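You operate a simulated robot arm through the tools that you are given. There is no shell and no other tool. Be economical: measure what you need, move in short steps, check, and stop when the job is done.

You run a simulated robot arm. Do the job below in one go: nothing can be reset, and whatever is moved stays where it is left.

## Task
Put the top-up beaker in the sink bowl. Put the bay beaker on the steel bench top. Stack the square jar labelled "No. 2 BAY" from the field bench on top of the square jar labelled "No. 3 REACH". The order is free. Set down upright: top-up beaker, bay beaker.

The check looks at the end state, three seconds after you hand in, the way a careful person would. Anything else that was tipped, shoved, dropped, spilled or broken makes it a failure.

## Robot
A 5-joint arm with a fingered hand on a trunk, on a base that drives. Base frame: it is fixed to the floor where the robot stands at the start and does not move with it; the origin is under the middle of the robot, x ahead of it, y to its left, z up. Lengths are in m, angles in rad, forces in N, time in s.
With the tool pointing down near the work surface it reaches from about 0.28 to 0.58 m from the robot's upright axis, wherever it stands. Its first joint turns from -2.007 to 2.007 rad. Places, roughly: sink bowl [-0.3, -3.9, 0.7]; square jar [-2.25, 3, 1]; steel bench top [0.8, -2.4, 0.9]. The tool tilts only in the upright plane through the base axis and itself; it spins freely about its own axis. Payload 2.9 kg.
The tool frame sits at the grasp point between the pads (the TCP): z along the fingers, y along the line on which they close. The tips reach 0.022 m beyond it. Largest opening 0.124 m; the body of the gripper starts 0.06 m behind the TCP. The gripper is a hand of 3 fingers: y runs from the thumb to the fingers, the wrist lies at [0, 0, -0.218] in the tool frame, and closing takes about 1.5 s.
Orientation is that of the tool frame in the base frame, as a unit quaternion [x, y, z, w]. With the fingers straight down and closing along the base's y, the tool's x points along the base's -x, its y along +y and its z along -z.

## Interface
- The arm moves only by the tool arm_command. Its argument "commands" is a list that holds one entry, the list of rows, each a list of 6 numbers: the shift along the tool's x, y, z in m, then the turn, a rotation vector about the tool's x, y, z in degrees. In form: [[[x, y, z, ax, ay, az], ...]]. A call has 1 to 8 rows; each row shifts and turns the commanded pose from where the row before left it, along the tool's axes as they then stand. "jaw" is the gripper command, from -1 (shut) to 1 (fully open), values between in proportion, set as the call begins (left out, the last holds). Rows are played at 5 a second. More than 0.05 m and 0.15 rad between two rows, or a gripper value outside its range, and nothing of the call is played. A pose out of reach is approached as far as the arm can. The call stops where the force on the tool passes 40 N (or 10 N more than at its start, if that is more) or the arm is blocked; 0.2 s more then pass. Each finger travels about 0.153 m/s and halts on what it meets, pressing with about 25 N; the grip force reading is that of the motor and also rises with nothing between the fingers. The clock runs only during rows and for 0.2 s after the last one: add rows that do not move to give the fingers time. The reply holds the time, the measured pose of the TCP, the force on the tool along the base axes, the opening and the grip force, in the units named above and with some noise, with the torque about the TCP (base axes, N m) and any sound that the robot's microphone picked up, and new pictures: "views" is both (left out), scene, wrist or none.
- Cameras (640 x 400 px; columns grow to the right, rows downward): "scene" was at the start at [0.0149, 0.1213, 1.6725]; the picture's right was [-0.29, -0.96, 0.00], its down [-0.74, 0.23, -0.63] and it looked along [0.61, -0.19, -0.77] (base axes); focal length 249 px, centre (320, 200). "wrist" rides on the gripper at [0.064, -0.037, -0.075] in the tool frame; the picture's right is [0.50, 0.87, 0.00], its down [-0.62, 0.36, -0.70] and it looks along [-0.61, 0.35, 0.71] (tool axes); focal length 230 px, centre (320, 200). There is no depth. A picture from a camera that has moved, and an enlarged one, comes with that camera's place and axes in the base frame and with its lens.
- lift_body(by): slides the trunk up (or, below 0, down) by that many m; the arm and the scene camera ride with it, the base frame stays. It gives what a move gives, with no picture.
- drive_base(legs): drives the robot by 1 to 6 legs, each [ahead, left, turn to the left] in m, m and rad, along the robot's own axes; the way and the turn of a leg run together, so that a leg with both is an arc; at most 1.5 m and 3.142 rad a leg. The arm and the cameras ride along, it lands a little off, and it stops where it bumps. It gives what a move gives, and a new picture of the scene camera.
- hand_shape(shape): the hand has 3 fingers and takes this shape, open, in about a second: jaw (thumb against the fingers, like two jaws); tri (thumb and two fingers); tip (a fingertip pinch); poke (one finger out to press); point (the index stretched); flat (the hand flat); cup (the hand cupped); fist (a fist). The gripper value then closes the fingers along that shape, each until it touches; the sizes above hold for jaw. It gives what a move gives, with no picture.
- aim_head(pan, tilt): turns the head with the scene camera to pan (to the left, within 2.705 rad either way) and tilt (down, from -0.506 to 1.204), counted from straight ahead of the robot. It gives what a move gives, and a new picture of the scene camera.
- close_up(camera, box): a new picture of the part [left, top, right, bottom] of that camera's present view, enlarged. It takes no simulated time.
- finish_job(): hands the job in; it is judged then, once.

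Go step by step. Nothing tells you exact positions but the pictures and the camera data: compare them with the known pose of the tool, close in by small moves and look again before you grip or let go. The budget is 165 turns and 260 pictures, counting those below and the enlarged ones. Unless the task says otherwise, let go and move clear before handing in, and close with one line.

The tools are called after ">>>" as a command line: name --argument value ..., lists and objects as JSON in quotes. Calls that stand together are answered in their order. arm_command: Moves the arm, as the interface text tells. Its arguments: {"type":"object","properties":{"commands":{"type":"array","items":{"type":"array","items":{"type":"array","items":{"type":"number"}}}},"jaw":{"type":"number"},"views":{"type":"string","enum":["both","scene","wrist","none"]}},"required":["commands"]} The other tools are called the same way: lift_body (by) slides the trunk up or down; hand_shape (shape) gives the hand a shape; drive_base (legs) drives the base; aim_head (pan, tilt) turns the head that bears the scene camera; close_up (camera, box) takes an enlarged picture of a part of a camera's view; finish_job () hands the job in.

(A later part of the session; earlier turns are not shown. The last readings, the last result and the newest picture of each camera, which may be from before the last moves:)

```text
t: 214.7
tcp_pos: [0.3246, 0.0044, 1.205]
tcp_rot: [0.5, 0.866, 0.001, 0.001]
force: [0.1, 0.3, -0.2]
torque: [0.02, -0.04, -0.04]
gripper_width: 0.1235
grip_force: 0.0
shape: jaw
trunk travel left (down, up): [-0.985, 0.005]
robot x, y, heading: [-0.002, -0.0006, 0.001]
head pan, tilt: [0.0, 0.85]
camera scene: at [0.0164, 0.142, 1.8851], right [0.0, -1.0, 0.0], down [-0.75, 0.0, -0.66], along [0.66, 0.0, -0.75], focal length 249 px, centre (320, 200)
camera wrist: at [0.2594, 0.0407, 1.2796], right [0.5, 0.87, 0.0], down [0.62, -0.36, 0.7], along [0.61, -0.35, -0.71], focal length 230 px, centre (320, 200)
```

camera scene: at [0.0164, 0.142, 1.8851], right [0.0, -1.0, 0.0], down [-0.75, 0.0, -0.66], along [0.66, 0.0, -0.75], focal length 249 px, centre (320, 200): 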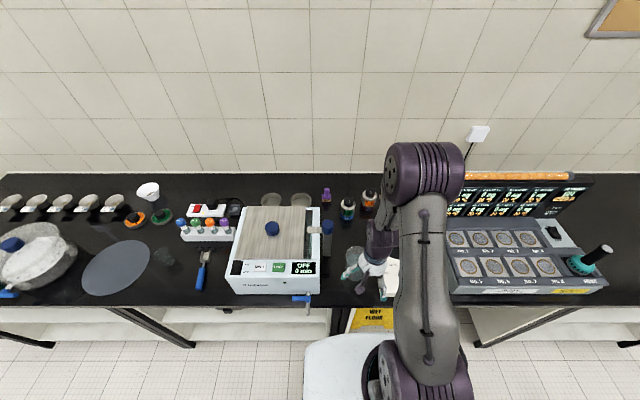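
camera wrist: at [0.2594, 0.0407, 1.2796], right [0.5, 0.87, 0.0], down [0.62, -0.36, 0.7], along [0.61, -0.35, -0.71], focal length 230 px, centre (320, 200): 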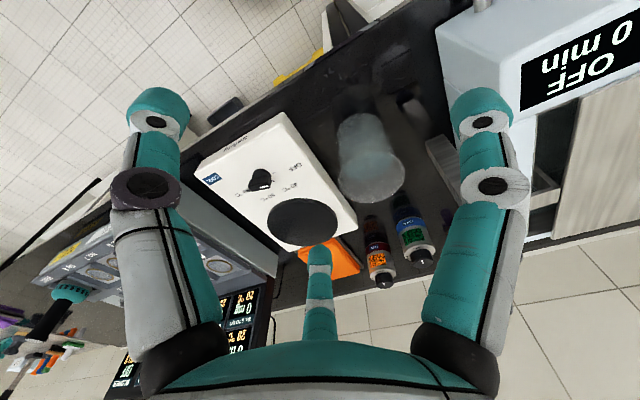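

Now move over the beaker and look down.

>>> arm_command --commands '[[[-0.0235, 0.0373, 0, 0, 0, 0], [-0.0235, 0.0373, 0, 0, 0, 0], [-0.0235, 0.0373, 0, 0, 0, 0], [0, 0, 0.03, 0, 0, 0], [0, 0, 0, 0, 0, 0]]]'

>>> close_up --camera "scene" --box '[310, 190, 430, 310]'

```text
t: 215.9
tcp_pos: [0.4541, 0.0017, 1.1761]
tcp_rot: [0.499, 0.866, 0.0, 0.001]
force: [0.1, 0.4, -0.5]
torque: [0.01, 0.0, 0.01]
gripper_width: 0.1237
grip_force: 0.1
shape: jaw
trunk travel left (down, up): [-0.985, 0.005]
robot x, y, heading: [-0.0033, -0.004, -0.001]
head pan, tilt: [0.0, 0.85]
camera scene: at [0.0159, 0.1421, 1.8851], right [0.0, -1.0, 0.0], down [-0.75, 0.0, -0.66], along [0.66, 0.0, -0.75], focal length 249 px, centre (320, 200)
camera wrist: at [0.3892, 0.0381, 1.2517], right [0.5, 0.87, 0.0], down [0.62, -0.36, 0.7], along [0.61, -0.35, -0.71], focal length 230 px, centre (320, 200)
```

scene: 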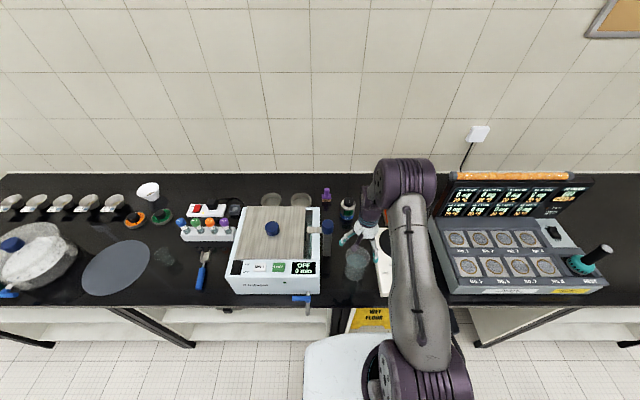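
wrist: 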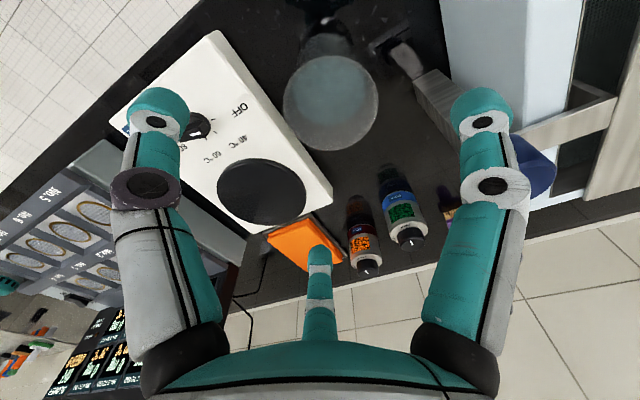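

```text
3.33 times, centred on (370, 250) of scene
camera zoom: at [0.0159, 0.1421, 1.8851], right [0.0, -1.0, 0.0], down [-0.75, 0.0, -0.66], along [0.66, 0.0, -0.75], focal length 829 px, centre (153, 33)
```

zoom: 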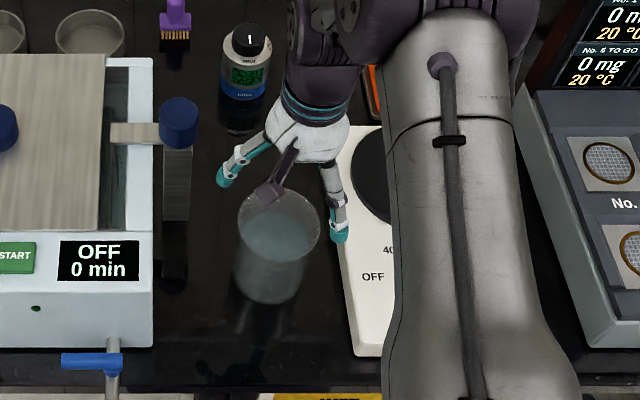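

Beaker centre ≈ (0.470, 0.000). Correct and descend partway.

>>> arm_command --commands '[[[-0.0097, 0.0129, 0.02, 0, 0, 0], [0, 0, 0.04, 0, 0, 0], [0, 0, 0.04, 0, 0, 0], [0, 0, 0, 0, 0, 0]]]'

>>> close_up --camera "scene" --box '[310, 190, 430, 310]'

```text
t: 216.9
tcp_pos: [0.4725, -0.0024, 1.0775]
tcp_rot: [0.499, 0.867, 0.001, 0.001]
force: [-0.9, 0.2, 0.0]
torque: [-0.01, -0.02, 0.02]
gripper_width: 0.124
grip_force: 0.0
shape: jaw
trunk travel left (down, up): [-0.985, 0.005]
robot x, y, heading: [-0.0032, -0.0007, -0.001]
head pan, tilt: [0.0, 0.85]
camera scene: at [0.0163, 0.1421, 1.8851], right [0.0, -1.0, 0.0], down [-0.75, 0.0, -0.66], along [0.66, 0.0, -0.75], focal length 249 px, centre (320, 200)
camera wrist: at [0.4083, 0.0339, 1.1526], right [0.5, 0.87, 0.0], down [0.62, -0.36, 0.7], along [0.61, -0.35, -0.71], focal length 230 px, centre (320, 200)
```

scene: 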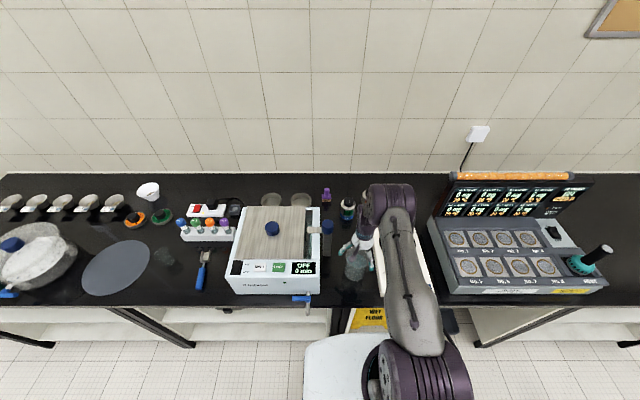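
wrist: 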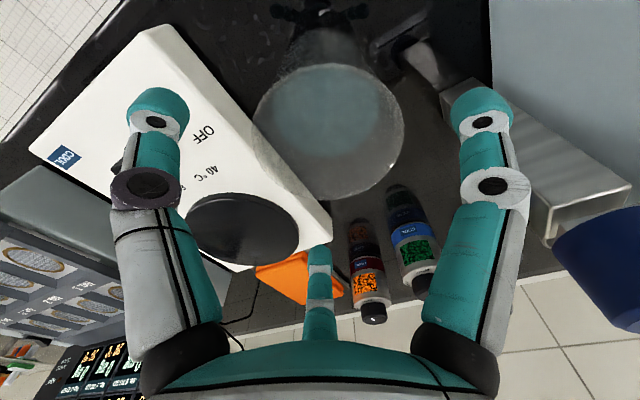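

```text
3.33 times, centred on (370, 250) of scene
camera zoom: at [0.0163, 0.1421, 1.8851], right [0.0, -1.0, 0.0], down [-0.75, 0.0, -0.66], along [0.66, 0.0, -0.75], focal length 829 px, centre (153, 33)
```

zoom: 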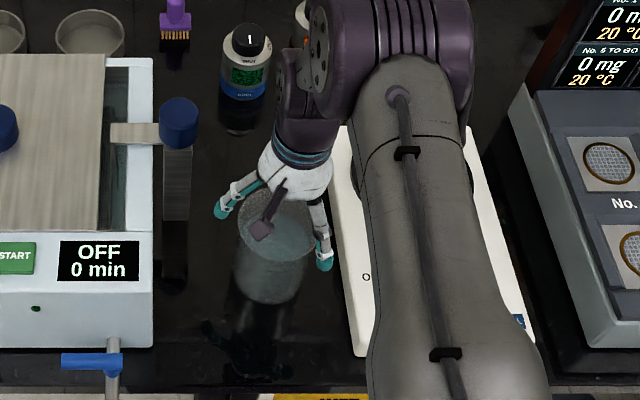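

Well-centred. Small correction and descend to grip height.

>>> arm_command --commands '[[[0.005, 0, 0.0, 0, 0, 0], [0, 0, 0.03, 0, 0, 0], [0, 0, 0.03, 0, 0, 0], [0, 0, 0.03, 0, 0, 0], [0, 0, 0, 0, 0, 0]]]'

>>> close_up --camera "scene" --box '[310, 190, 430, 310]'

```text
t: 218.1
tcp_pos: [0.4705, 0.0015, 0.9886]
tcp_rot: [0.499, 0.866, 0.002, 0.003]
force: [6.4, -3.6, 25.8]
torque: [-0.53, -0.99, -0.05]
gripper_width: 0.1235
grip_force: 0.0
shape: jaw
trunk travel left (down, up): [-0.985, 0.005]
robot x, y, heading: [-0.0003, -0.0015, 0.002]
head pan, tilt: [0.0, 0.85]
camera scene: at [0.0144, 0.1413, 1.8856], right [0.0, -1.0, 0.0], down [-0.75, 0.0, -0.66], along [0.66, 0.0, -0.75], focal length 249 px, centre (320, 200)
camera wrist: at [0.4055, 0.0382, 1.0633], right [0.5, 0.87, 0.0], down [0.61, -0.36, 0.71], along [0.61, -0.35, -0.71], focal length 230 px, centre (320, 200)
```

scene: 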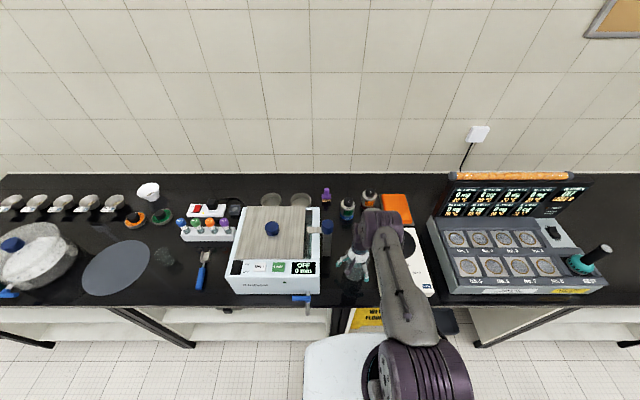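
wrist: 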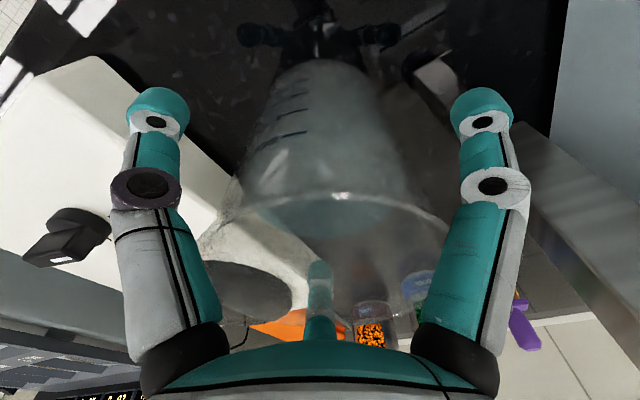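

```text
3.33 times, centred on (370, 250) of scene
camera zoom: at [0.0144, 0.1413, 1.8856], right [0.0, -1.0, 0.0], down [-0.75, 0.0, -0.66], along [0.66, 0.0, -0.75], focal length 829 px, centre (153, 33)
```

zoom: 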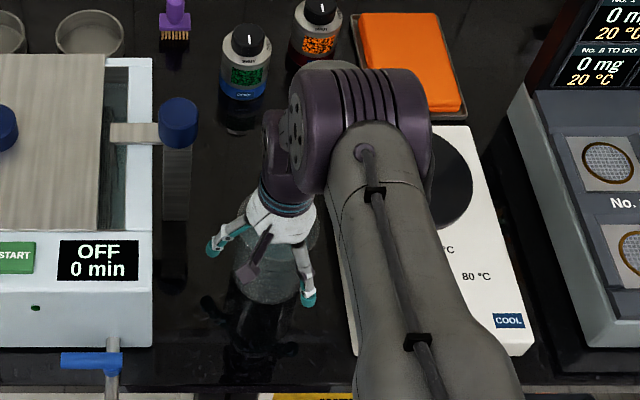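

The finger root touched the rim (25 N); I back up 2 cm and check the reading.

>>> arm_command --commands '[[[0, 0, -0.016, 0, 0, 0], [0, 0, 0, 0, 0, 0]]]'

>>> close_up --camera "scene" --box '[310, 190, 430, 310]'

```text
t: 218.7
tcp_pos: [0.4693, 0.0024, 1.0009]
tcp_rot: [0.499, 0.867, 0.001, 0.0]
force: [0.7, -0.5, 0.2]
torque: [-0.02, -0.01, 0.0]
gripper_width: 0.1236
grip_force: 0.0
shape: jaw
trunk travel left (down, up): [-0.985, 0.005]
robot x, y, heading: [-0.0004, -0.0049, 0.002]
head pan, tilt: [0.0, 0.85]
camera scene: at [0.0155, 0.1421, 1.885], right [0.0, -1.0, 0.0], down [-0.75, 0.0, -0.66], along [0.66, 0.0, -0.75], focal length 249 px, centre (320, 200)
camera wrist: at [0.405, 0.0385, 1.0766], right [0.5, 0.87, 0.0], down [0.62, -0.36, 0.7], along [0.61, -0.35, -0.71], focal length 230 px, centre (320, 200)
```

scene: 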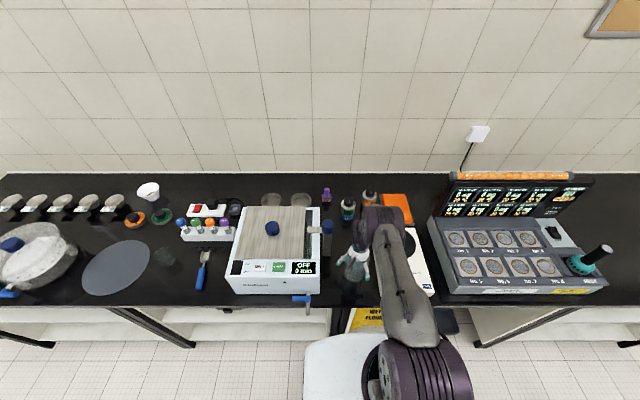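
wrist: 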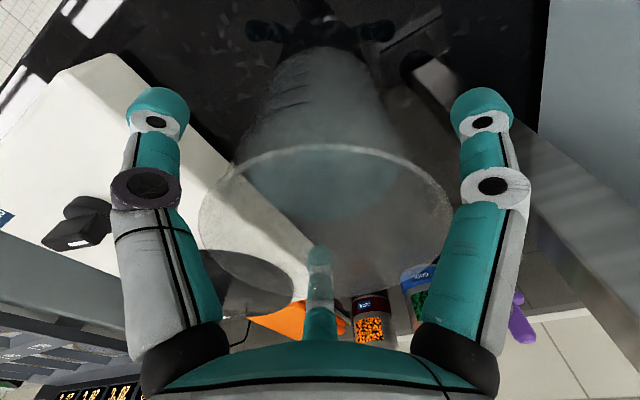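

```text
3.33 times, centred on (370, 250) of scene
camera zoom: at [0.0155, 0.1421, 1.885], right [0.0, -1.0, 0.0], down [-0.75, 0.0, -0.66], along [0.66, 0.0, -0.75], focal length 829 px, centre (153, 33)
```

zoom: 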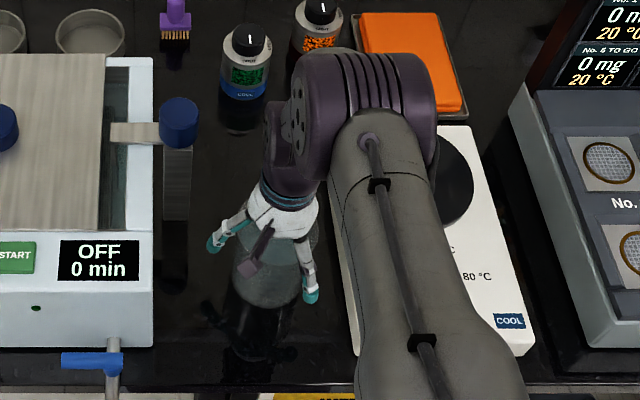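

Free again, beaker upright and undisturbed. Close the hand here.

>>> arm_command --commands '[[[0, 0, 0, 0, 0, 0], [0, 0, 0, 0, 0, 0], [0, 0, 0, 0, 0, 0], [0, 0, 0, 0, 0, 0], [0, 0, 0, 0, 0, 0], [0, 0, 0, 0, 0, 0], [0, 0, 0, 0, 0, 0], [0, 0, 0, 0, 0, 0]]]' --jaw -1

>>> close_up --camera "scene" --box '[310, 190, 430, 310]'

```text
t: 220.5
tcp_pos: [0.4711, 0.0028, 1.0015]
tcp_rot: [0.499, 0.867, 0.0, 0.001]
force: [-0.4, 0.0, -0.4]
torque: [0.0, -0.02, 0.0]
gripper_width: 0.0787
grip_force: 25.2
shape: jaw
trunk travel left (down, up): [-0.985, 0.005]
robot x, y, heading: [-0.0027, -0.0001, 0.003]
head pan, tilt: [0.0, 0.85]
camera scene: at [0.0171, 0.1421, 1.8851], right [0.0, -1.0, 0.0], down [-0.75, 0.0, -0.66], along [0.66, 0.0, -0.75], focal length 249 px, centre (320, 200)
camera wrist: at [0.4065, 0.0384, 1.0766], right [0.5, 0.87, 0.0], down [0.62, -0.36, 0.7], along [0.61, -0.35, -0.71], focal length 230 px, centre (320, 200)
```

scene: 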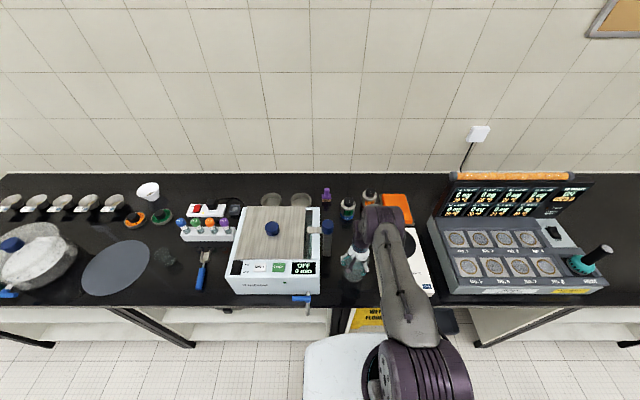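
wrist: 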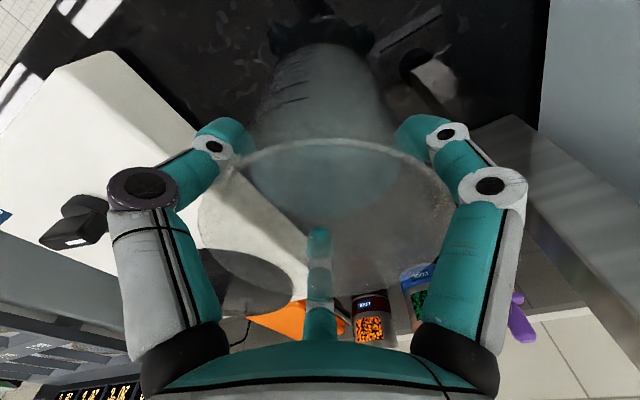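

```text
3.33 times, centred on (370, 250) of scene
camera zoom: at [0.0171, 0.1421, 1.8851], right [0.0, -1.0, 0.0], down [-0.75, 0.0, -0.66], along [0.66, 0.0, -0.75], focal length 829 px, centre (153, 33)
```

zoom: 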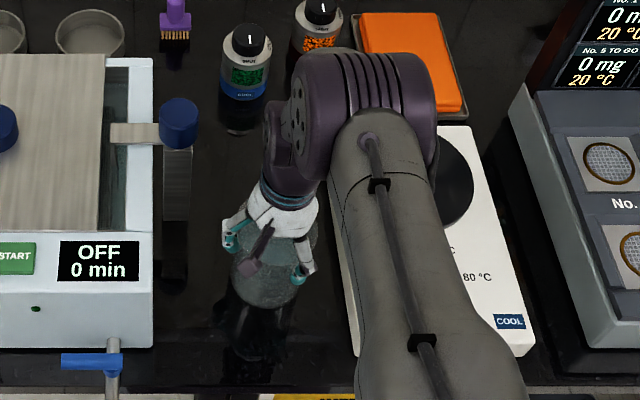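

Gripped evenly. Lift gently.

>>> arm_command --commands '[[[0, 0, -0.005, 0, 0, 0], [0, 0, -0.01, 0, 0, 0], [0, 0, -0.01, 0, 0, 0], [0, 0, 0, 0, 0, 0]]]'

>>> close_up --camera "scene" --box '[310, 190, 430, 310]'

```text
t: 221.5
tcp_pos: [0.4703, 0.0023, 1.0251]
tcp_rot: [0.499, 0.867, 0.001, 0.0]
force: [-0.7, -0.3, -4.7]
torque: [-0.01, 0.01, -0.01]
gripper_width: 0.0783
grip_force: 24.9
shape: jaw
trunk travel left (down, up): [-0.985, 0.005]
robot x, y, heading: [-0.0052, -0.0014, -0.002]
head pan, tilt: [0.0, 0.85]
camera scene: at [0.0174, 0.142, 1.8851], right [0.0, -1.0, 0.0], down [-0.75, 0.0, -0.66], along [0.66, 0.0, -0.75], focal length 249 px, centre (320, 200)
camera wrist: at [0.4061, 0.0386, 1.1008], right [0.5, 0.87, 0.0], down [0.62, -0.36, 0.7], along [0.61, -0.35, -0.71], focal length 230 px, centre (320, 200)
```

scene: 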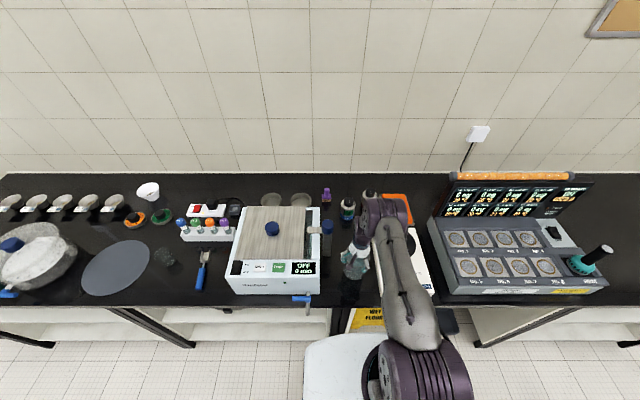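
wrist: 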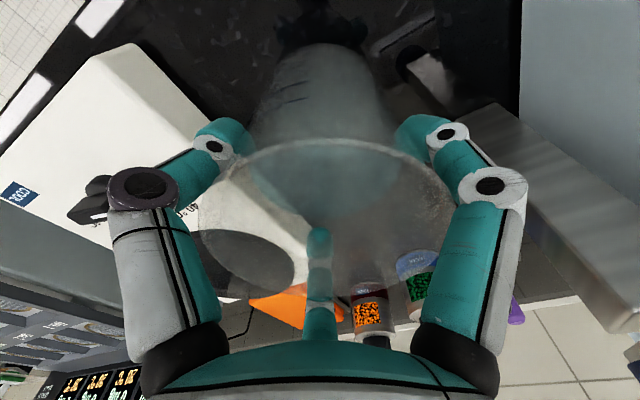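

```text
3.33 times, centred on (370, 250) of scene
camera zoom: at [0.0174, 0.142, 1.8851], right [0.0, -1.0, 0.0], down [-0.75, 0.0, -0.66], along [0.66, 0.0, -0.75], focal length 829 px, centre (153, 33)
```

zoom: 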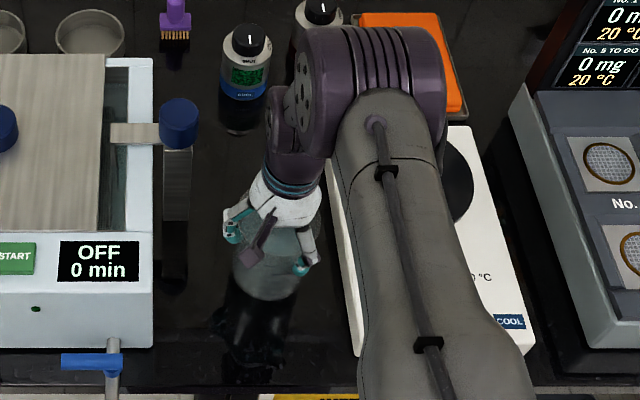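

Held level (≈4.5 N, some water). Raise and retract smoothly.

>>> arm_command --commands '[[[0, 0, -0.015, 0, 0, 0], [0, 0, -0.025, 0, 0, 0], [0, 0, -0.03, 0, 0, 0], [0, 0, -0.03, 0, 0, 0], [0, 0, -0.03, 0, 0, 0], [0, 0, -0.025, 0, 0, 0], [0, 0, -0.015, 0, 0, 0], [0, 0, 0, 0, 0, 0]]]' --views "none"

>>> arm_command --commands '[[[0.006, -0.0104, 0, 0, 0, 0], [0.0115, -0.02, 0, 0, 0, 0], [0.0125, -0.0217, 0, 0, 0, 0], [0.0125, -0.0217, 0, 0, 0, 0], [0.0115, -0.02, 0, 0, 0, 0], [0.006, -0.0104, 0, 0, 0, 0], [0, 0, 0, 0, 0, 0]]]'

```text
t: 223.3
tcp_pos: [0.4682, -0.0003, 1.1956]
tcp_rot: [0.499, 0.867, 0.0, 0.001]
force: [-0.9, 0.8, -4.7]
torque: [-0.01, 0.01, -0.04]
gripper_width: 0.0784
grip_force: 24.9
shape: jaw
trunk travel left (down, up): [-0.985, 0.005]
robot x, y, heading: [-0.0018, -0.001, 0.002]
head pan, tilt: [0.0, 0.85]
```

```text
t: 224.9
tcp_pos: [0.3507, -0.0001, 1.1956]
tcp_rot: [0.499, 0.867, 0.001, 0.001]
force: [-0.9, 0.1, -4.4]
torque: [0.02, 0.04, 0.02]
gripper_width: 0.0783
grip_force: 24.0
shape: jaw
trunk travel left (down, up): [-0.985, 0.005]
robot x, y, heading: [-0.0046, -0.0005, 0.0]
head pan, tilt: [0.0, 0.85]
camera scene: at [0.0174, 0.1422, 1.8851], right [0.0, -1.0, 0.0], down [-0.75, 0.0, -0.66], along [0.66, 0.0, -0.75], focal length 249 px, centre (320, 200)
camera wrist: at [0.2862, 0.0365, 1.2703], right [0.5, 0.87, 0.0], down [0.62, -0.36, 0.7], along [0.61, -0.35, -0.71], focal length 230 px, centre (320, 200)
```

scene: 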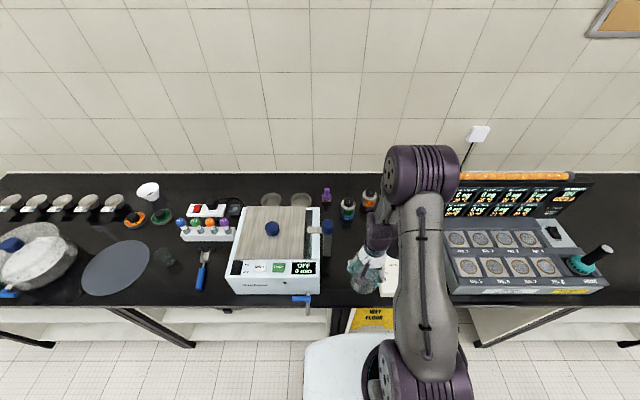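
wrist: 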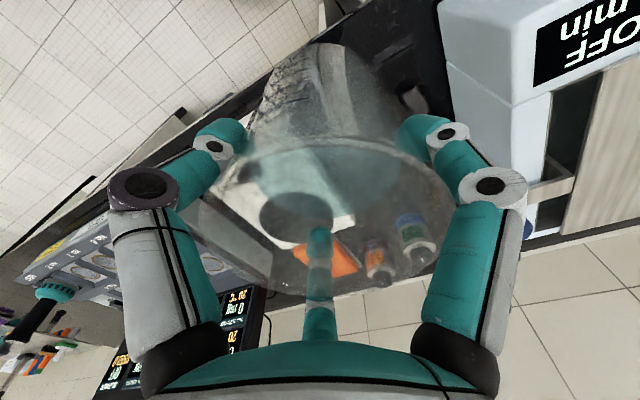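

Now carry it toward the sink: back off, go down the aisle and turn to face the sink.

>>> drive_base --legs '[[-0.27, 0, 0], [0, -1.3, 0], [0, -1.3, 0], [0, 0, -1.57]]'

>>> aim_head --pan 0.0 --tilt 0.6

```text
t: 242.9
tcp_pos: [-0.2911, -2.9797, 1.1952]
tcp_rot: [0.965, 0.264, 0.0, 0.001]
force: [0.4, -0.2, -5.7]
torque: [0.03, 0.01, -0.03]
gripper_width: 0.0781
grip_force: 24.6
shape: jaw
trunk travel left (down, up): [-0.985, 0.005]
robot x, y, heading: [-0.2997, -2.6286, -1.563]
head pan, tilt: [0.0, 0.85]
camera scene: at [-0.1484, -2.6448, 1.8851], right [-1.0, -0.01, 0.0], down [-0.01, 0.75, -0.66], along [0.01, -0.66, -0.75], focal length 249 px, centre (320, 200)
```

scene: 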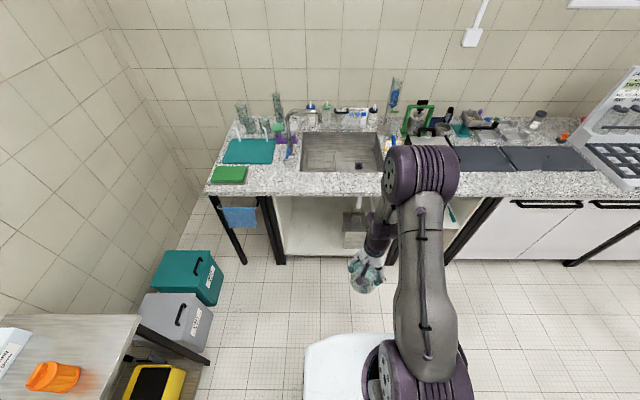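

```text
t: 243.7
tcp_pos: [-0.2908, -2.9791, 1.1967]
tcp_rot: [0.965, 0.263, -0.001, 0.001]
force: [-0.4, -0.4, -4.5]
torque: [-0.02, 0.05, 0.0]
gripper_width: 0.0779
grip_force: 25.0
shape: jaw
trunk travel left (down, up): [-0.985, 0.005]
robot x, y, heading: [-0.2963, -2.6228, -1.564]
head pan, tilt: [0.0, 0.6]
camera scene: at [-0.1485, -2.655, 1.9059], right [-1.0, -0.01, 0.0], down [0.0, 0.57, -0.82], along [0.01, -0.82, -0.57], focal length 249 px, centre (320, 200)
```

scene: 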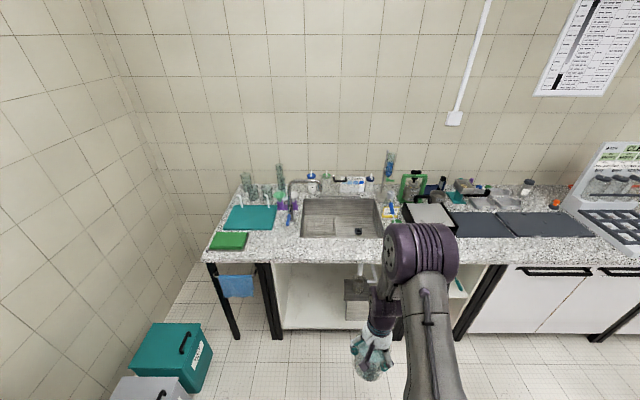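

The bowl spans x −0.05…−0.53, y −3.73…−4.14, counter front edge y≈−3.55. I approach the counter, holding the beaker high.

>>> drive_base --legs '[[0.55, 0.0, -0.007]]'

>>> aim_head --pan 0.0 --tilt 0.95

>>> close_up --camera "scene" --box '[220, 80, 440, 240]'

```text
t: 246.8
tcp_pos: [-0.2926, -3.5324, 1.1949]
tcp_rot: [0.966, 0.258, -0.001, 0.001]
force: [0.0, -0.2, -5.5]
torque: [0.05, -0.01, -0.01]
gripper_width: 0.0781
grip_force: 25.1
shape: jaw
trunk travel left (down, up): [-0.985, 0.005]
robot x, y, heading: [-0.2907, -3.1781, -1.576]
head pan, tilt: [0.0, 0.6]
camera scene: at [-0.1467, -3.2086, 1.906], right [-1.0, 0.0, 0.0], down [0.0, 0.56, -0.83], along [0.0, -0.83, -0.56], focal length 249 px, centre (320, 200)
```

scene: 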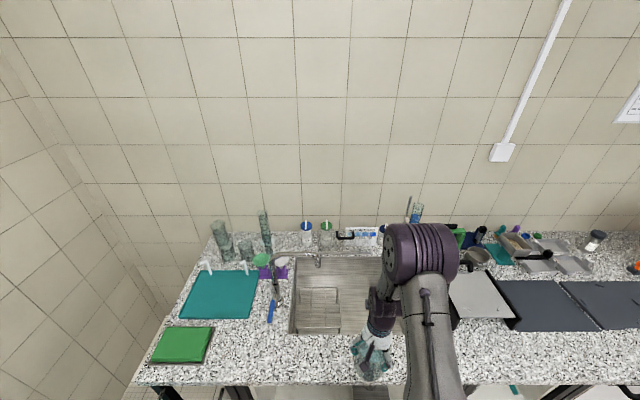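

```text
t: 247.7
tcp_pos: [-0.2925, -3.5339, 1.1939]
tcp_rot: [0.966, 0.259, -0.001, 0.002]
force: [-0.3, -0.8, -4.3]
torque: [0.04, 0.03, 0.01]
gripper_width: 0.0782
grip_force: 24.7
shape: jaw
trunk travel left (down, up): [-0.985, 0.005]
robot x, y, heading: [-0.2973, -3.1812, -1.574]
head pan, tilt: [0.0, 0.949]
camera scene: at [-0.1467, -3.1947, 1.8777], right [-1.0, 0.0, 0.0], down [0.0, 0.81, -0.58], along [0.0, -0.58, -0.81], focal length 249 px, centre (320, 200)
```

scene: 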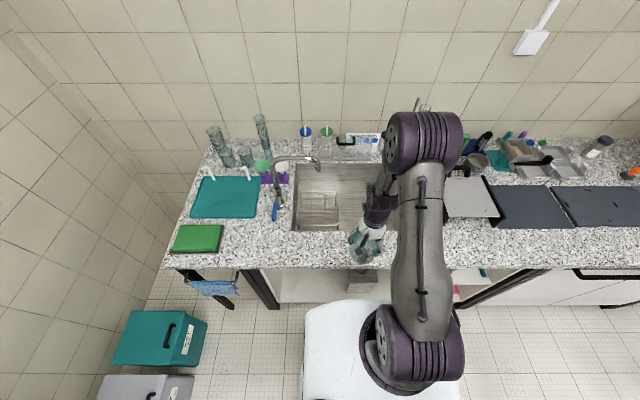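

```text
2.50 times, centred on (330, 160) of scene
camera zoom: at [-0.1467, -3.1947, 1.8777], right [-1.0, 0.0, 0.0], down [0.0, 0.81, -0.58], along [0.0, -0.58, -0.81], focal length 622 px, centre (295, 300)
```

zoom: 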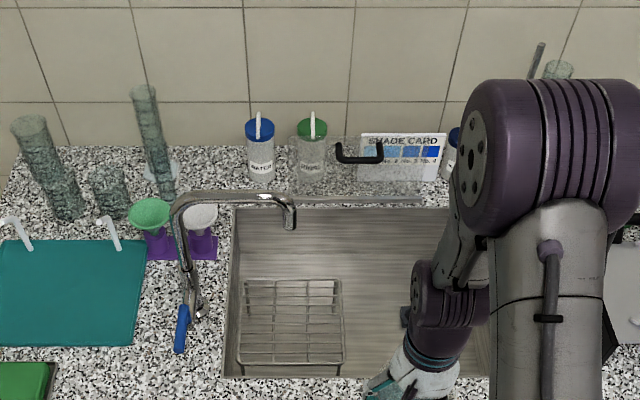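

There's a wire rack in the left of the bowl and a drain further back; the free spot is around (−0.37, −3.80). I shift right 0.075 and ahead 0.045.

>>> drive_base --legs '[[0.0, -0.075, 0.003], [0.045, 0, 0]]'

>>> arm_command --commands '[[[0, 0, 0, 0, 0, -7.5], [0, 0, 0, 0, 0, -7.5], [0, 0, 0, 0, 0, -7.5], [0, 0, 0, 0, 0, -7.5], [0, 0, 0, 0, 0, 0]]]' --views "wrist"

>>> lift_body --by -0.1

```text
t: 249.2
tcp_pos: [-0.3641, -3.5706, 1.1971]
tcp_rot: [0.965, 0.262, -0.002, 0.004]
force: [1.1, 1.1, -4.8]
torque: [0.0, 0.01, -0.02]
gripper_width: 0.0781
grip_force: 25.4
shape: jaw
trunk travel left (down, up): [-0.985, 0.005]
robot x, y, heading: [-0.3669, -3.2232, -1.565]
head pan, tilt: [0.0, 0.949]
camera scene: at [-0.2182, -3.227, 1.8773], right [-1.0, -0.01, 0.0], down [-0.01, 0.81, -0.59], along [0.0, -0.59, -0.81], focal length 249 px, centre (320, 200)
```

scene: 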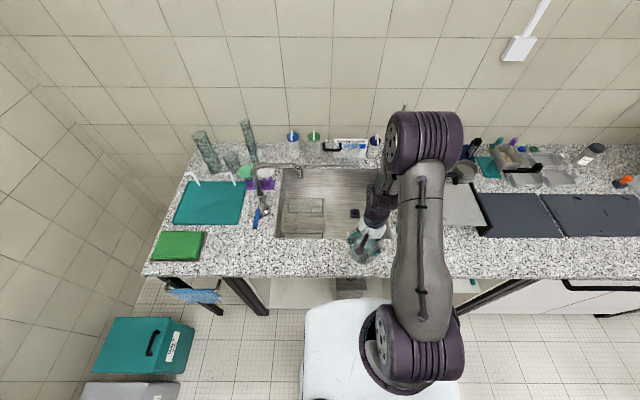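

```text
t: 250.4
tcp_pos: [-0.3651, -3.5751, 1.196]
tcp_rot: [0.864, 0.504, -0.001, 0.0]
force: [-0.3, 0.6, -4.5]
torque: [0.03, 0.0, -0.02]
gripper_width: 0.0781
grip_force: 25.1
shape: jaw
trunk travel left (down, up): [-0.985, 0.005]
robot x, y, heading: [-0.3721, -3.2201, -1.564]
head pan, tilt: [0.0, 0.949]
camera wrist: at [-0.3654, -3.5019, 1.2706], right [1.0, 0.01, 0.0], down [0.01, -0.71, 0.7], along [0.01, -0.7, -0.71], focal length 230 px, centre (320, 200)
```

wrist: 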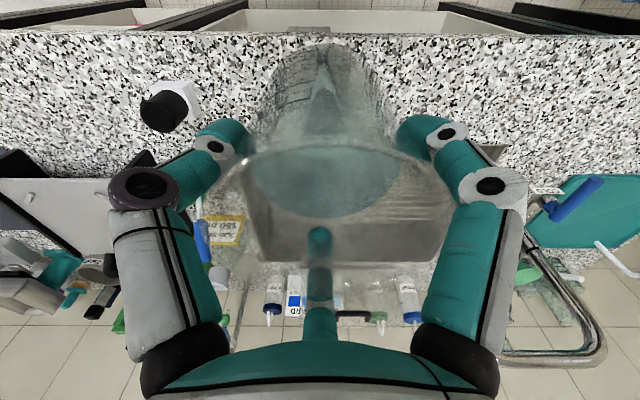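

```text
t: 251.7
tcp_pos: [-0.365, -3.5771, 1.0947]
tcp_rot: [0.864, 0.503, -0.001, 0.0]
force: [0.7, 0.7, -5.2]
torque: [0.02, 0.01, -0.01]
gripper_width: 0.078
grip_force: 24.5
shape: jaw
trunk travel left (down, up): [-0.885, 0.105]
robot x, y, heading: [-0.3629, -3.221, -1.561]
head pan, tilt: [0.0, 0.949]
```

The wrist camera would foul the bowl's front wall, so I spin the tool 120° so it faces into the bowl, then extend and see how far it reaches.

>>> arm_command --commands '[[[0, 0, 0, 0, 0, 8], [0, 0, 0, 0, 0, 8], [0, 0, 0, 0, 0, 8], [0, 0, 0, 0, 0, 8], [0, 0, 0, 0, 0, 8], [0, 0, 0, 0, 0, 8], [0, 0, 0, 0, 0, 8], [0, 0, 0, 0, 0, 8]]]' --views "none"

>>> arm_command --commands '[[[0, 0, 0, 0, 0, 8], [0, 0, 0, 0, 0, 8], [0, 0, 0, 0, 0, 8], [0, 0, 0, 0, 0, 8], [0, 0, 0, 0, 0, 8], [0, 0, 0, 0, 0, 8], [0, 0, 0, 0, 0, 8], [0, 0, 0, 0, 0, 0]]]'

```text
t: 253.5
tcp_pos: [-0.3649, -3.5764, 1.0954]
tcp_rot: [0.999, -0.032, 0.001, 0.001]
force: [-0.2, 0.0, -3.8]
torque: [0.03, 0.02, -0.01]
gripper_width: 0.0779
grip_force: 25.0
shape: jaw
trunk travel left (down, up): [-0.885, 0.105]
robot x, y, heading: [-0.3704, -3.2224, -1.563]
head pan, tilt: [0.0, 0.949]
```

```text
t: 255.3
tcp_pos: [-0.3655, -3.5769, 1.095]
tcp_rot: [0.868, -0.497, 0.001, 0.0]
force: [0.8, 0.3, -4.2]
torque: [-0.01, 0.0, 0.0]
gripper_width: 0.0779
grip_force: 25.2
shape: jaw
trunk travel left (down, up): [-0.885, 0.105]
robot x, y, heading: [-0.3637, -3.221, -1.567]
head pan, tilt: [0.0, 0.949]
camera scene: at [-0.2224, -3.2365, 1.7776], right [-1.0, -0.01, 0.0], down [0.0, 0.81, -0.58], along [0.0, -0.58, -0.81], focal length 249 px, centre (320, 200)
camera wrist: at [-0.3015, -3.6133, 1.1708], right [-0.5, -0.87, 0.0], down [-0.62, 0.35, 0.7], along [-0.61, 0.35, -0.71], focal length 230 px, centre (320, 200)
```

scene: 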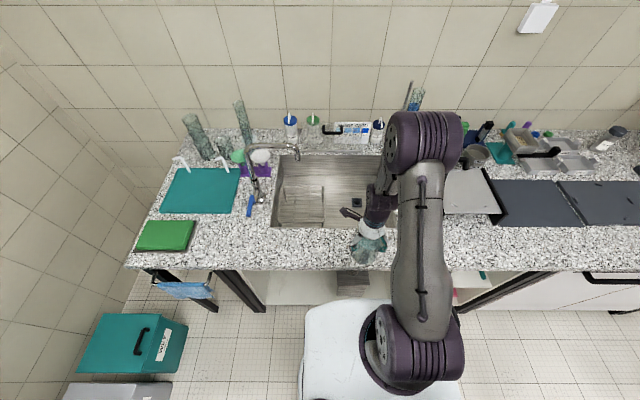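
wrist: 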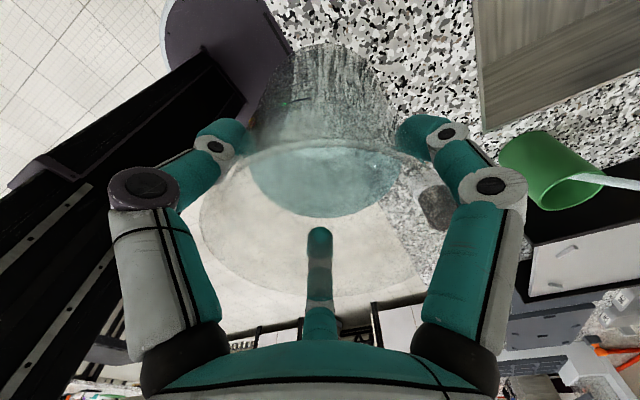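

Now raise slightly and extend forward to y ≈ −3.80.

>>> arm_command --commands '[[[0, 0, -0.02, 0, 0, 0], [0, 0, -0.03, 0, 0, 0], [0.0173, 0.0101, -0.02, 0, 0, 0], [0.0345, 0.0202, 0, 0, 0, 0], [0.0345, 0.0202, 0, 0, 0, 0], [0.0345, 0.0202, 0, 0, 0, 0], [0.0345, 0.0202, 0, 0, 0, 0], [0.0345, 0.0202, 0, 0, 0, 0]]]'

>>> close_up --camera "scene" --box '[230, 110, 430, 260]'

```text
t: 257.1
tcp_pos: [-0.3669, -3.7964, 1.1628]
tcp_rot: [0.868, -0.497, -0.002, -0.003]
force: [0.9, -0.3, -4.6]
torque: [0.06, 0.0, 0.03]
gripper_width: 0.0777
grip_force: 25.1
shape: jaw
trunk travel left (down, up): [-0.885, 0.105]
robot x, y, heading: [-0.3687, -3.224, -1.565]
head pan, tilt: [0.0, 0.949]
camera scene: at [-0.2224, -3.2398, 1.7776], right [-1.0, -0.01, 0.0], down [0.0, 0.81, -0.58], along [0.0, -0.58, -0.81], focal length 249 px, centre (320, 200)
camera wrist: at [-0.3027, -3.8334, 1.2381], right [-0.49, -0.87, 0.0], down [-0.62, 0.35, 0.7], along [-0.61, 0.35, -0.71], focal length 230 px, centre (320, 200)
```

scene: 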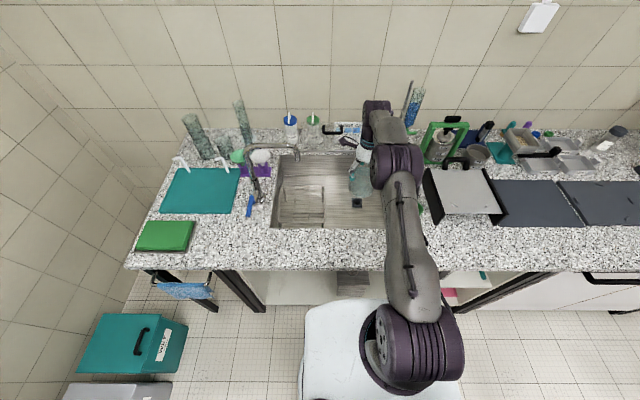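
wrist: 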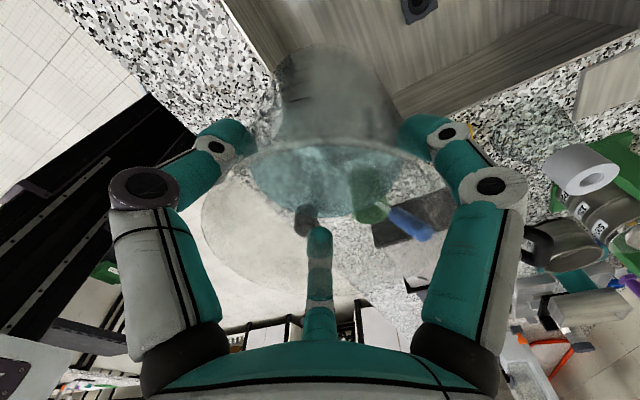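

```text
2.67 times, centred on (330, 185) of scene
camera zoom: at [-0.2224, -3.2398, 1.7776], right [-1.0, -0.01, 0.0], down [0.0, 0.81, -0.58], along [0.0, -0.58, -0.81], focal length 663 px, centre (293, 240)
```

zoom: 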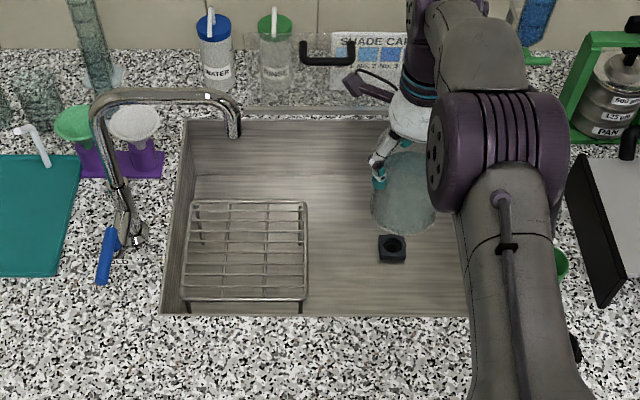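

Reached −3.796. I try a bit further for more clearance from the front wall.

>>> arm_command --commands '[[[0.0173, 0.0101, 0, 0, 0, 0], [0.0087, 0.0051, 0, 0, 0, 0], [0, 0, 0, 0, 0, 0]]]' --views "none"

```text
t: 257.9
tcp_pos: [-0.3657, -3.8053, 1.1629]
tcp_rot: [0.868, -0.497, 0.0, 0.0]
force: [0.8, -0.5, -4.0]
torque: [0.0, -0.04, 0.02]
gripper_width: 0.078
grip_force: 25.3
shape: jaw
out of reach, approached as far as the arm can: row 1, 2
trunk travel left (down, up): [-0.885, 0.105]
robot x, y, heading: [-0.37, -3.2208, -1.565]
head pan, tilt: [0.0, 0.949]
```

Good: 3 cm clear of the front wall. Lower by the trunk.

>>> lift_body --by -0.2

>>> close_up --camera "scene" --box '[220, 110, 460, 290]'

>>> close_up --camera "wrist" --box '[0, 0, 640, 400]'

```text
t: 260.1
tcp_pos: [-0.3671, -3.8041, 0.9635]
tcp_rot: [0.867, -0.497, 0.001, 0.0]
force: [0.1, 0.2, -4.3]
torque: [0.03, 0.0, 0.0]
gripper_width: 0.0775
grip_force: 25.4
shape: jaw
trunk travel left (down, up): [-0.685, 0.305]
robot x, y, heading: [-0.3732, -3.2262, -1.568]
head pan, tilt: [0.0, 0.949]
```

```text
2.22 times, centred on (340, 200) of scene
camera zoom: at [-0.2225, -3.2367, 1.5776], right [-1.0, -0.01, 0.0], down [0.0, 0.81, -0.58], along [0.0, -0.58, -0.81], focal length 552 px, centre (276, 200)
```

zoom: 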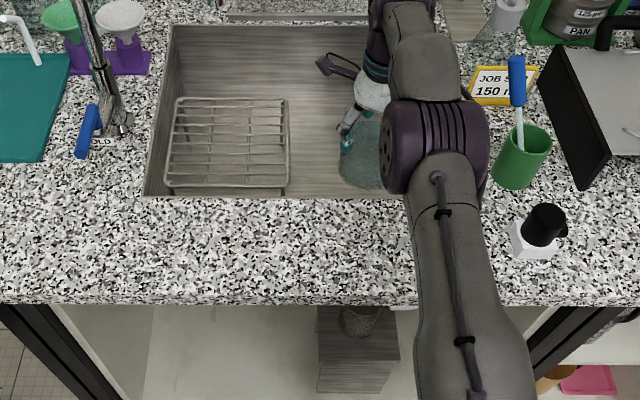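

```text
1.00 times, centred on (320, 200) of wrist (not enlarged: the box is as wide or as high as the picture)
camera zoom: at [-0.3017, -3.8419, 1.039], right [-0.49, -0.87, 0.0], down [-0.62, 0.35, 0.7], along [-0.61, 0.35, -0.71], focal length 230 px, centre (320, 200)
```

zoom: 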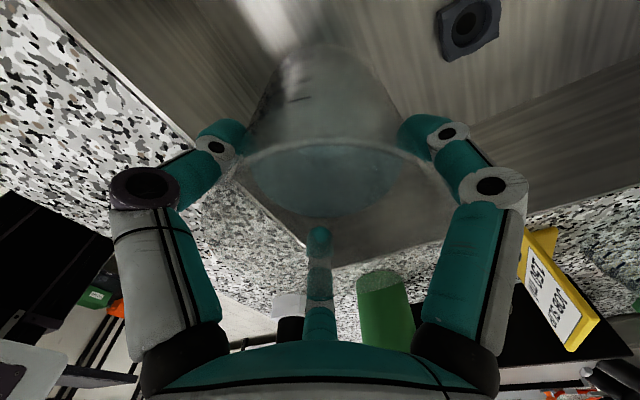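

Clear of the front wall. Continue lowering in stages.

>>> lift_body --by -0.07

>>> lift_body --by -0.02

>>> close_up --camera "wrist" --box '[0, 0, 640, 400]'

>>> close_up --camera "scene" --box '[260, 110, 460, 260]'

```text
t: 261.2
tcp_pos: [-0.3651, -3.8054, 0.8921]
tcp_rot: [0.868, -0.497, 0.0, 0.0]
force: [-0.3, -0.1, -5.4]
torque: [0.03, -0.06, -0.02]
gripper_width: 0.0779
grip_force: 24.6
shape: jaw
trunk travel left (down, up): [-0.615, 0.375]
robot x, y, heading: [-0.3695, -3.2214, -1.563]
head pan, tilt: [0.0, 0.949]
```

```text
t: 261.9
tcp_pos: [-0.3661, -3.8053, 0.874]
tcp_rot: [0.868, -0.497, 0.001, 0.0]
force: [0.1, 0.8, -3.9]
torque: [0.03, -0.01, -0.02]
gripper_width: 0.0778
grip_force: 25.3
shape: jaw
trunk travel left (down, up): [-0.595, 0.395]
robot x, y, heading: [-0.3727, -3.2217, -1.563]
head pan, tilt: [0.0, 0.949]
```

```text
1.00 times, centred on (320, 200) of wrist (not enlarged: the box is as wide or as high as the picture)
camera zoom: at [-0.3017, -3.8418, 0.949], right [-0.49, -0.87, 0.0], down [-0.62, 0.35, 0.7], along [-0.61, 0.35, -0.71], focal length 230 px, centre (320, 200)
```

zoom: 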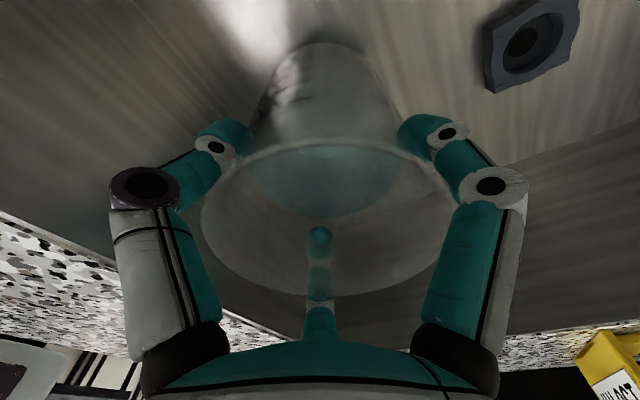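

```text
2.67 times, centred on (360, 185) of scene
camera zoom: at [-0.2225, -3.2365, 1.4876], right [-1.0, -0.01, 0.0], down [0.0, 0.81, -0.58], along [0.0, -0.58, -0.81], focal length 663 px, centre (213, 240)
```

zoom: 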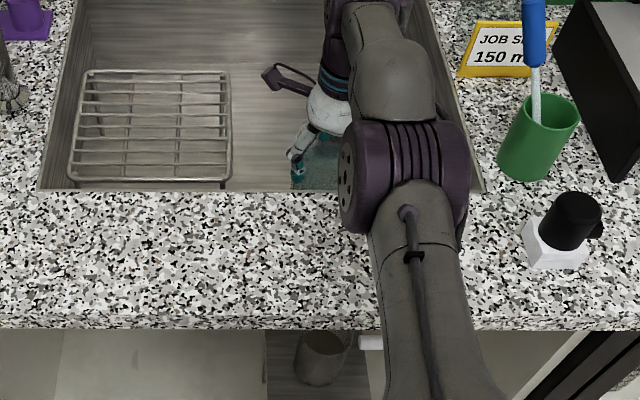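

Still hanging free. Continue in small steps.

>>> lift_body --by -0.02

>>> lift_body --by -0.01

>>> close_up --camera "wrist" --box '[0, 0, 640, 400]'

```text
t: 262.5
tcp_pos: [-0.3664, -3.8044, 0.8542]
tcp_rot: [0.868, -0.497, 0.001, 0.0]
force: [-0.4, 0.2, -3.9]
torque: [0.04, -0.03, -0.01]
gripper_width: 0.078
grip_force: 24.8
shape: jaw
trunk travel left (down, up): [-0.575, 0.415]
robot x, y, heading: [-0.368, -3.2215, -1.566]
head pan, tilt: [0.0, 0.949]
```

```text
t: 263.1
tcp_pos: [-0.3661, -3.8045, 0.8457]
tcp_rot: [0.868, -0.497, 0.001, 0.003]
force: [0.7, -2.2, 11.1]
torque: [0.03, 0.02, 0.01]
gripper_width: 0.0773
grip_force: 24.8
shape: jaw
trunk travel left (down, up): [-0.565, 0.425]
robot x, y, heading: [-0.3699, -3.2269, -1.563]
head pan, tilt: [0.0, 0.949]
```

```text
1.00 times, centred on (320, 200) of wrist (not enlarged: the box is as wide or as high as the picture)
camera zoom: at [-0.3016, -3.841, 0.9212], right [-0.49, -0.87, 0.0], down [-0.62, 0.36, 0.7], along [-0.61, 0.34, -0.71], focal length 230 px, centre (320, 200)
```

zoom: 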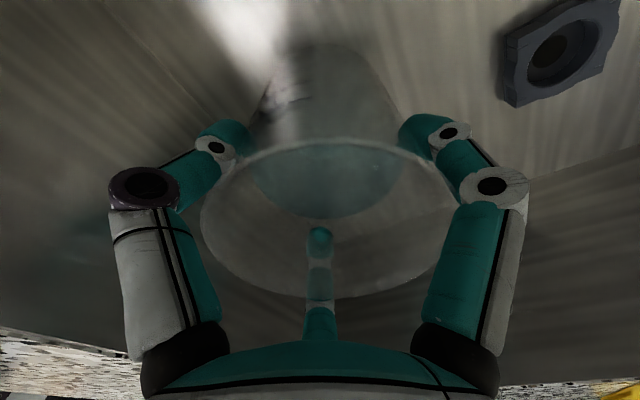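

Flat contact with the bowl floor. Release.

>>> arm_command --commands '[[[0, 0, 0, 0, 0, 0], [0, 0, 0, 0, 0, 0], [0, 0, 0, 0, 0, 0], [0, 0, 0, 0, 0, 0]]]' --jaw 0.85

```text
t: 264.1
tcp_pos: [-0.3674, -3.8053, 0.8432]
tcp_rot: [0.868, -0.497, 0.0, 0.001]
force: [0.2, -0.5, 0.0]
torque: [0.01, 0.01, -0.03]
gripper_width: 0.1145
grip_force: 0.1
shape: jaw
trunk travel left (down, up): [-0.565, 0.425]
robot x, y, heading: [-0.3703, -3.2227, -1.566]
head pan, tilt: [0.0, 0.949]
camera scene: at [-0.2225, -3.2358, 1.4576], right [-1.0, -0.01, 0.0], down [0.0, 0.81, -0.58], along [0.0, -0.58, -0.81], focal length 249 px, centre (320, 200)
camera wrist: at [-0.3017, -3.8413, 0.9193], right [-0.49, -0.87, 0.0], down [-0.62, 0.35, 0.7], along [-0.61, 0.35, -0.71], focal length 230 px, centre (320, 200)
```

scene: 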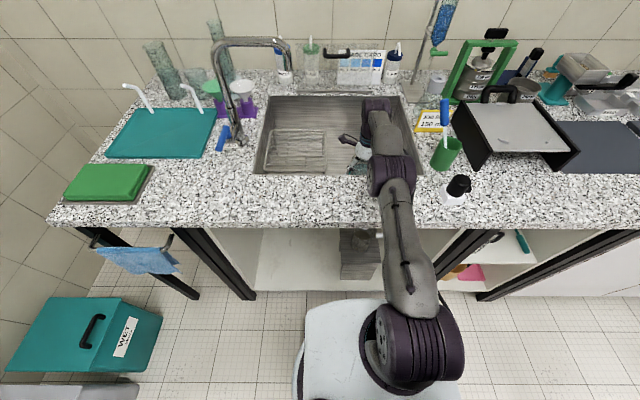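
wrist: 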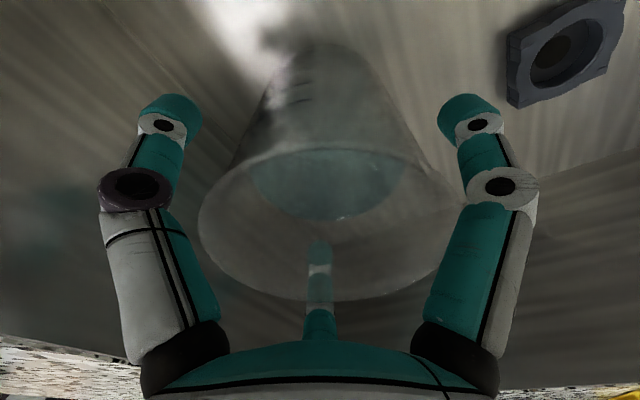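

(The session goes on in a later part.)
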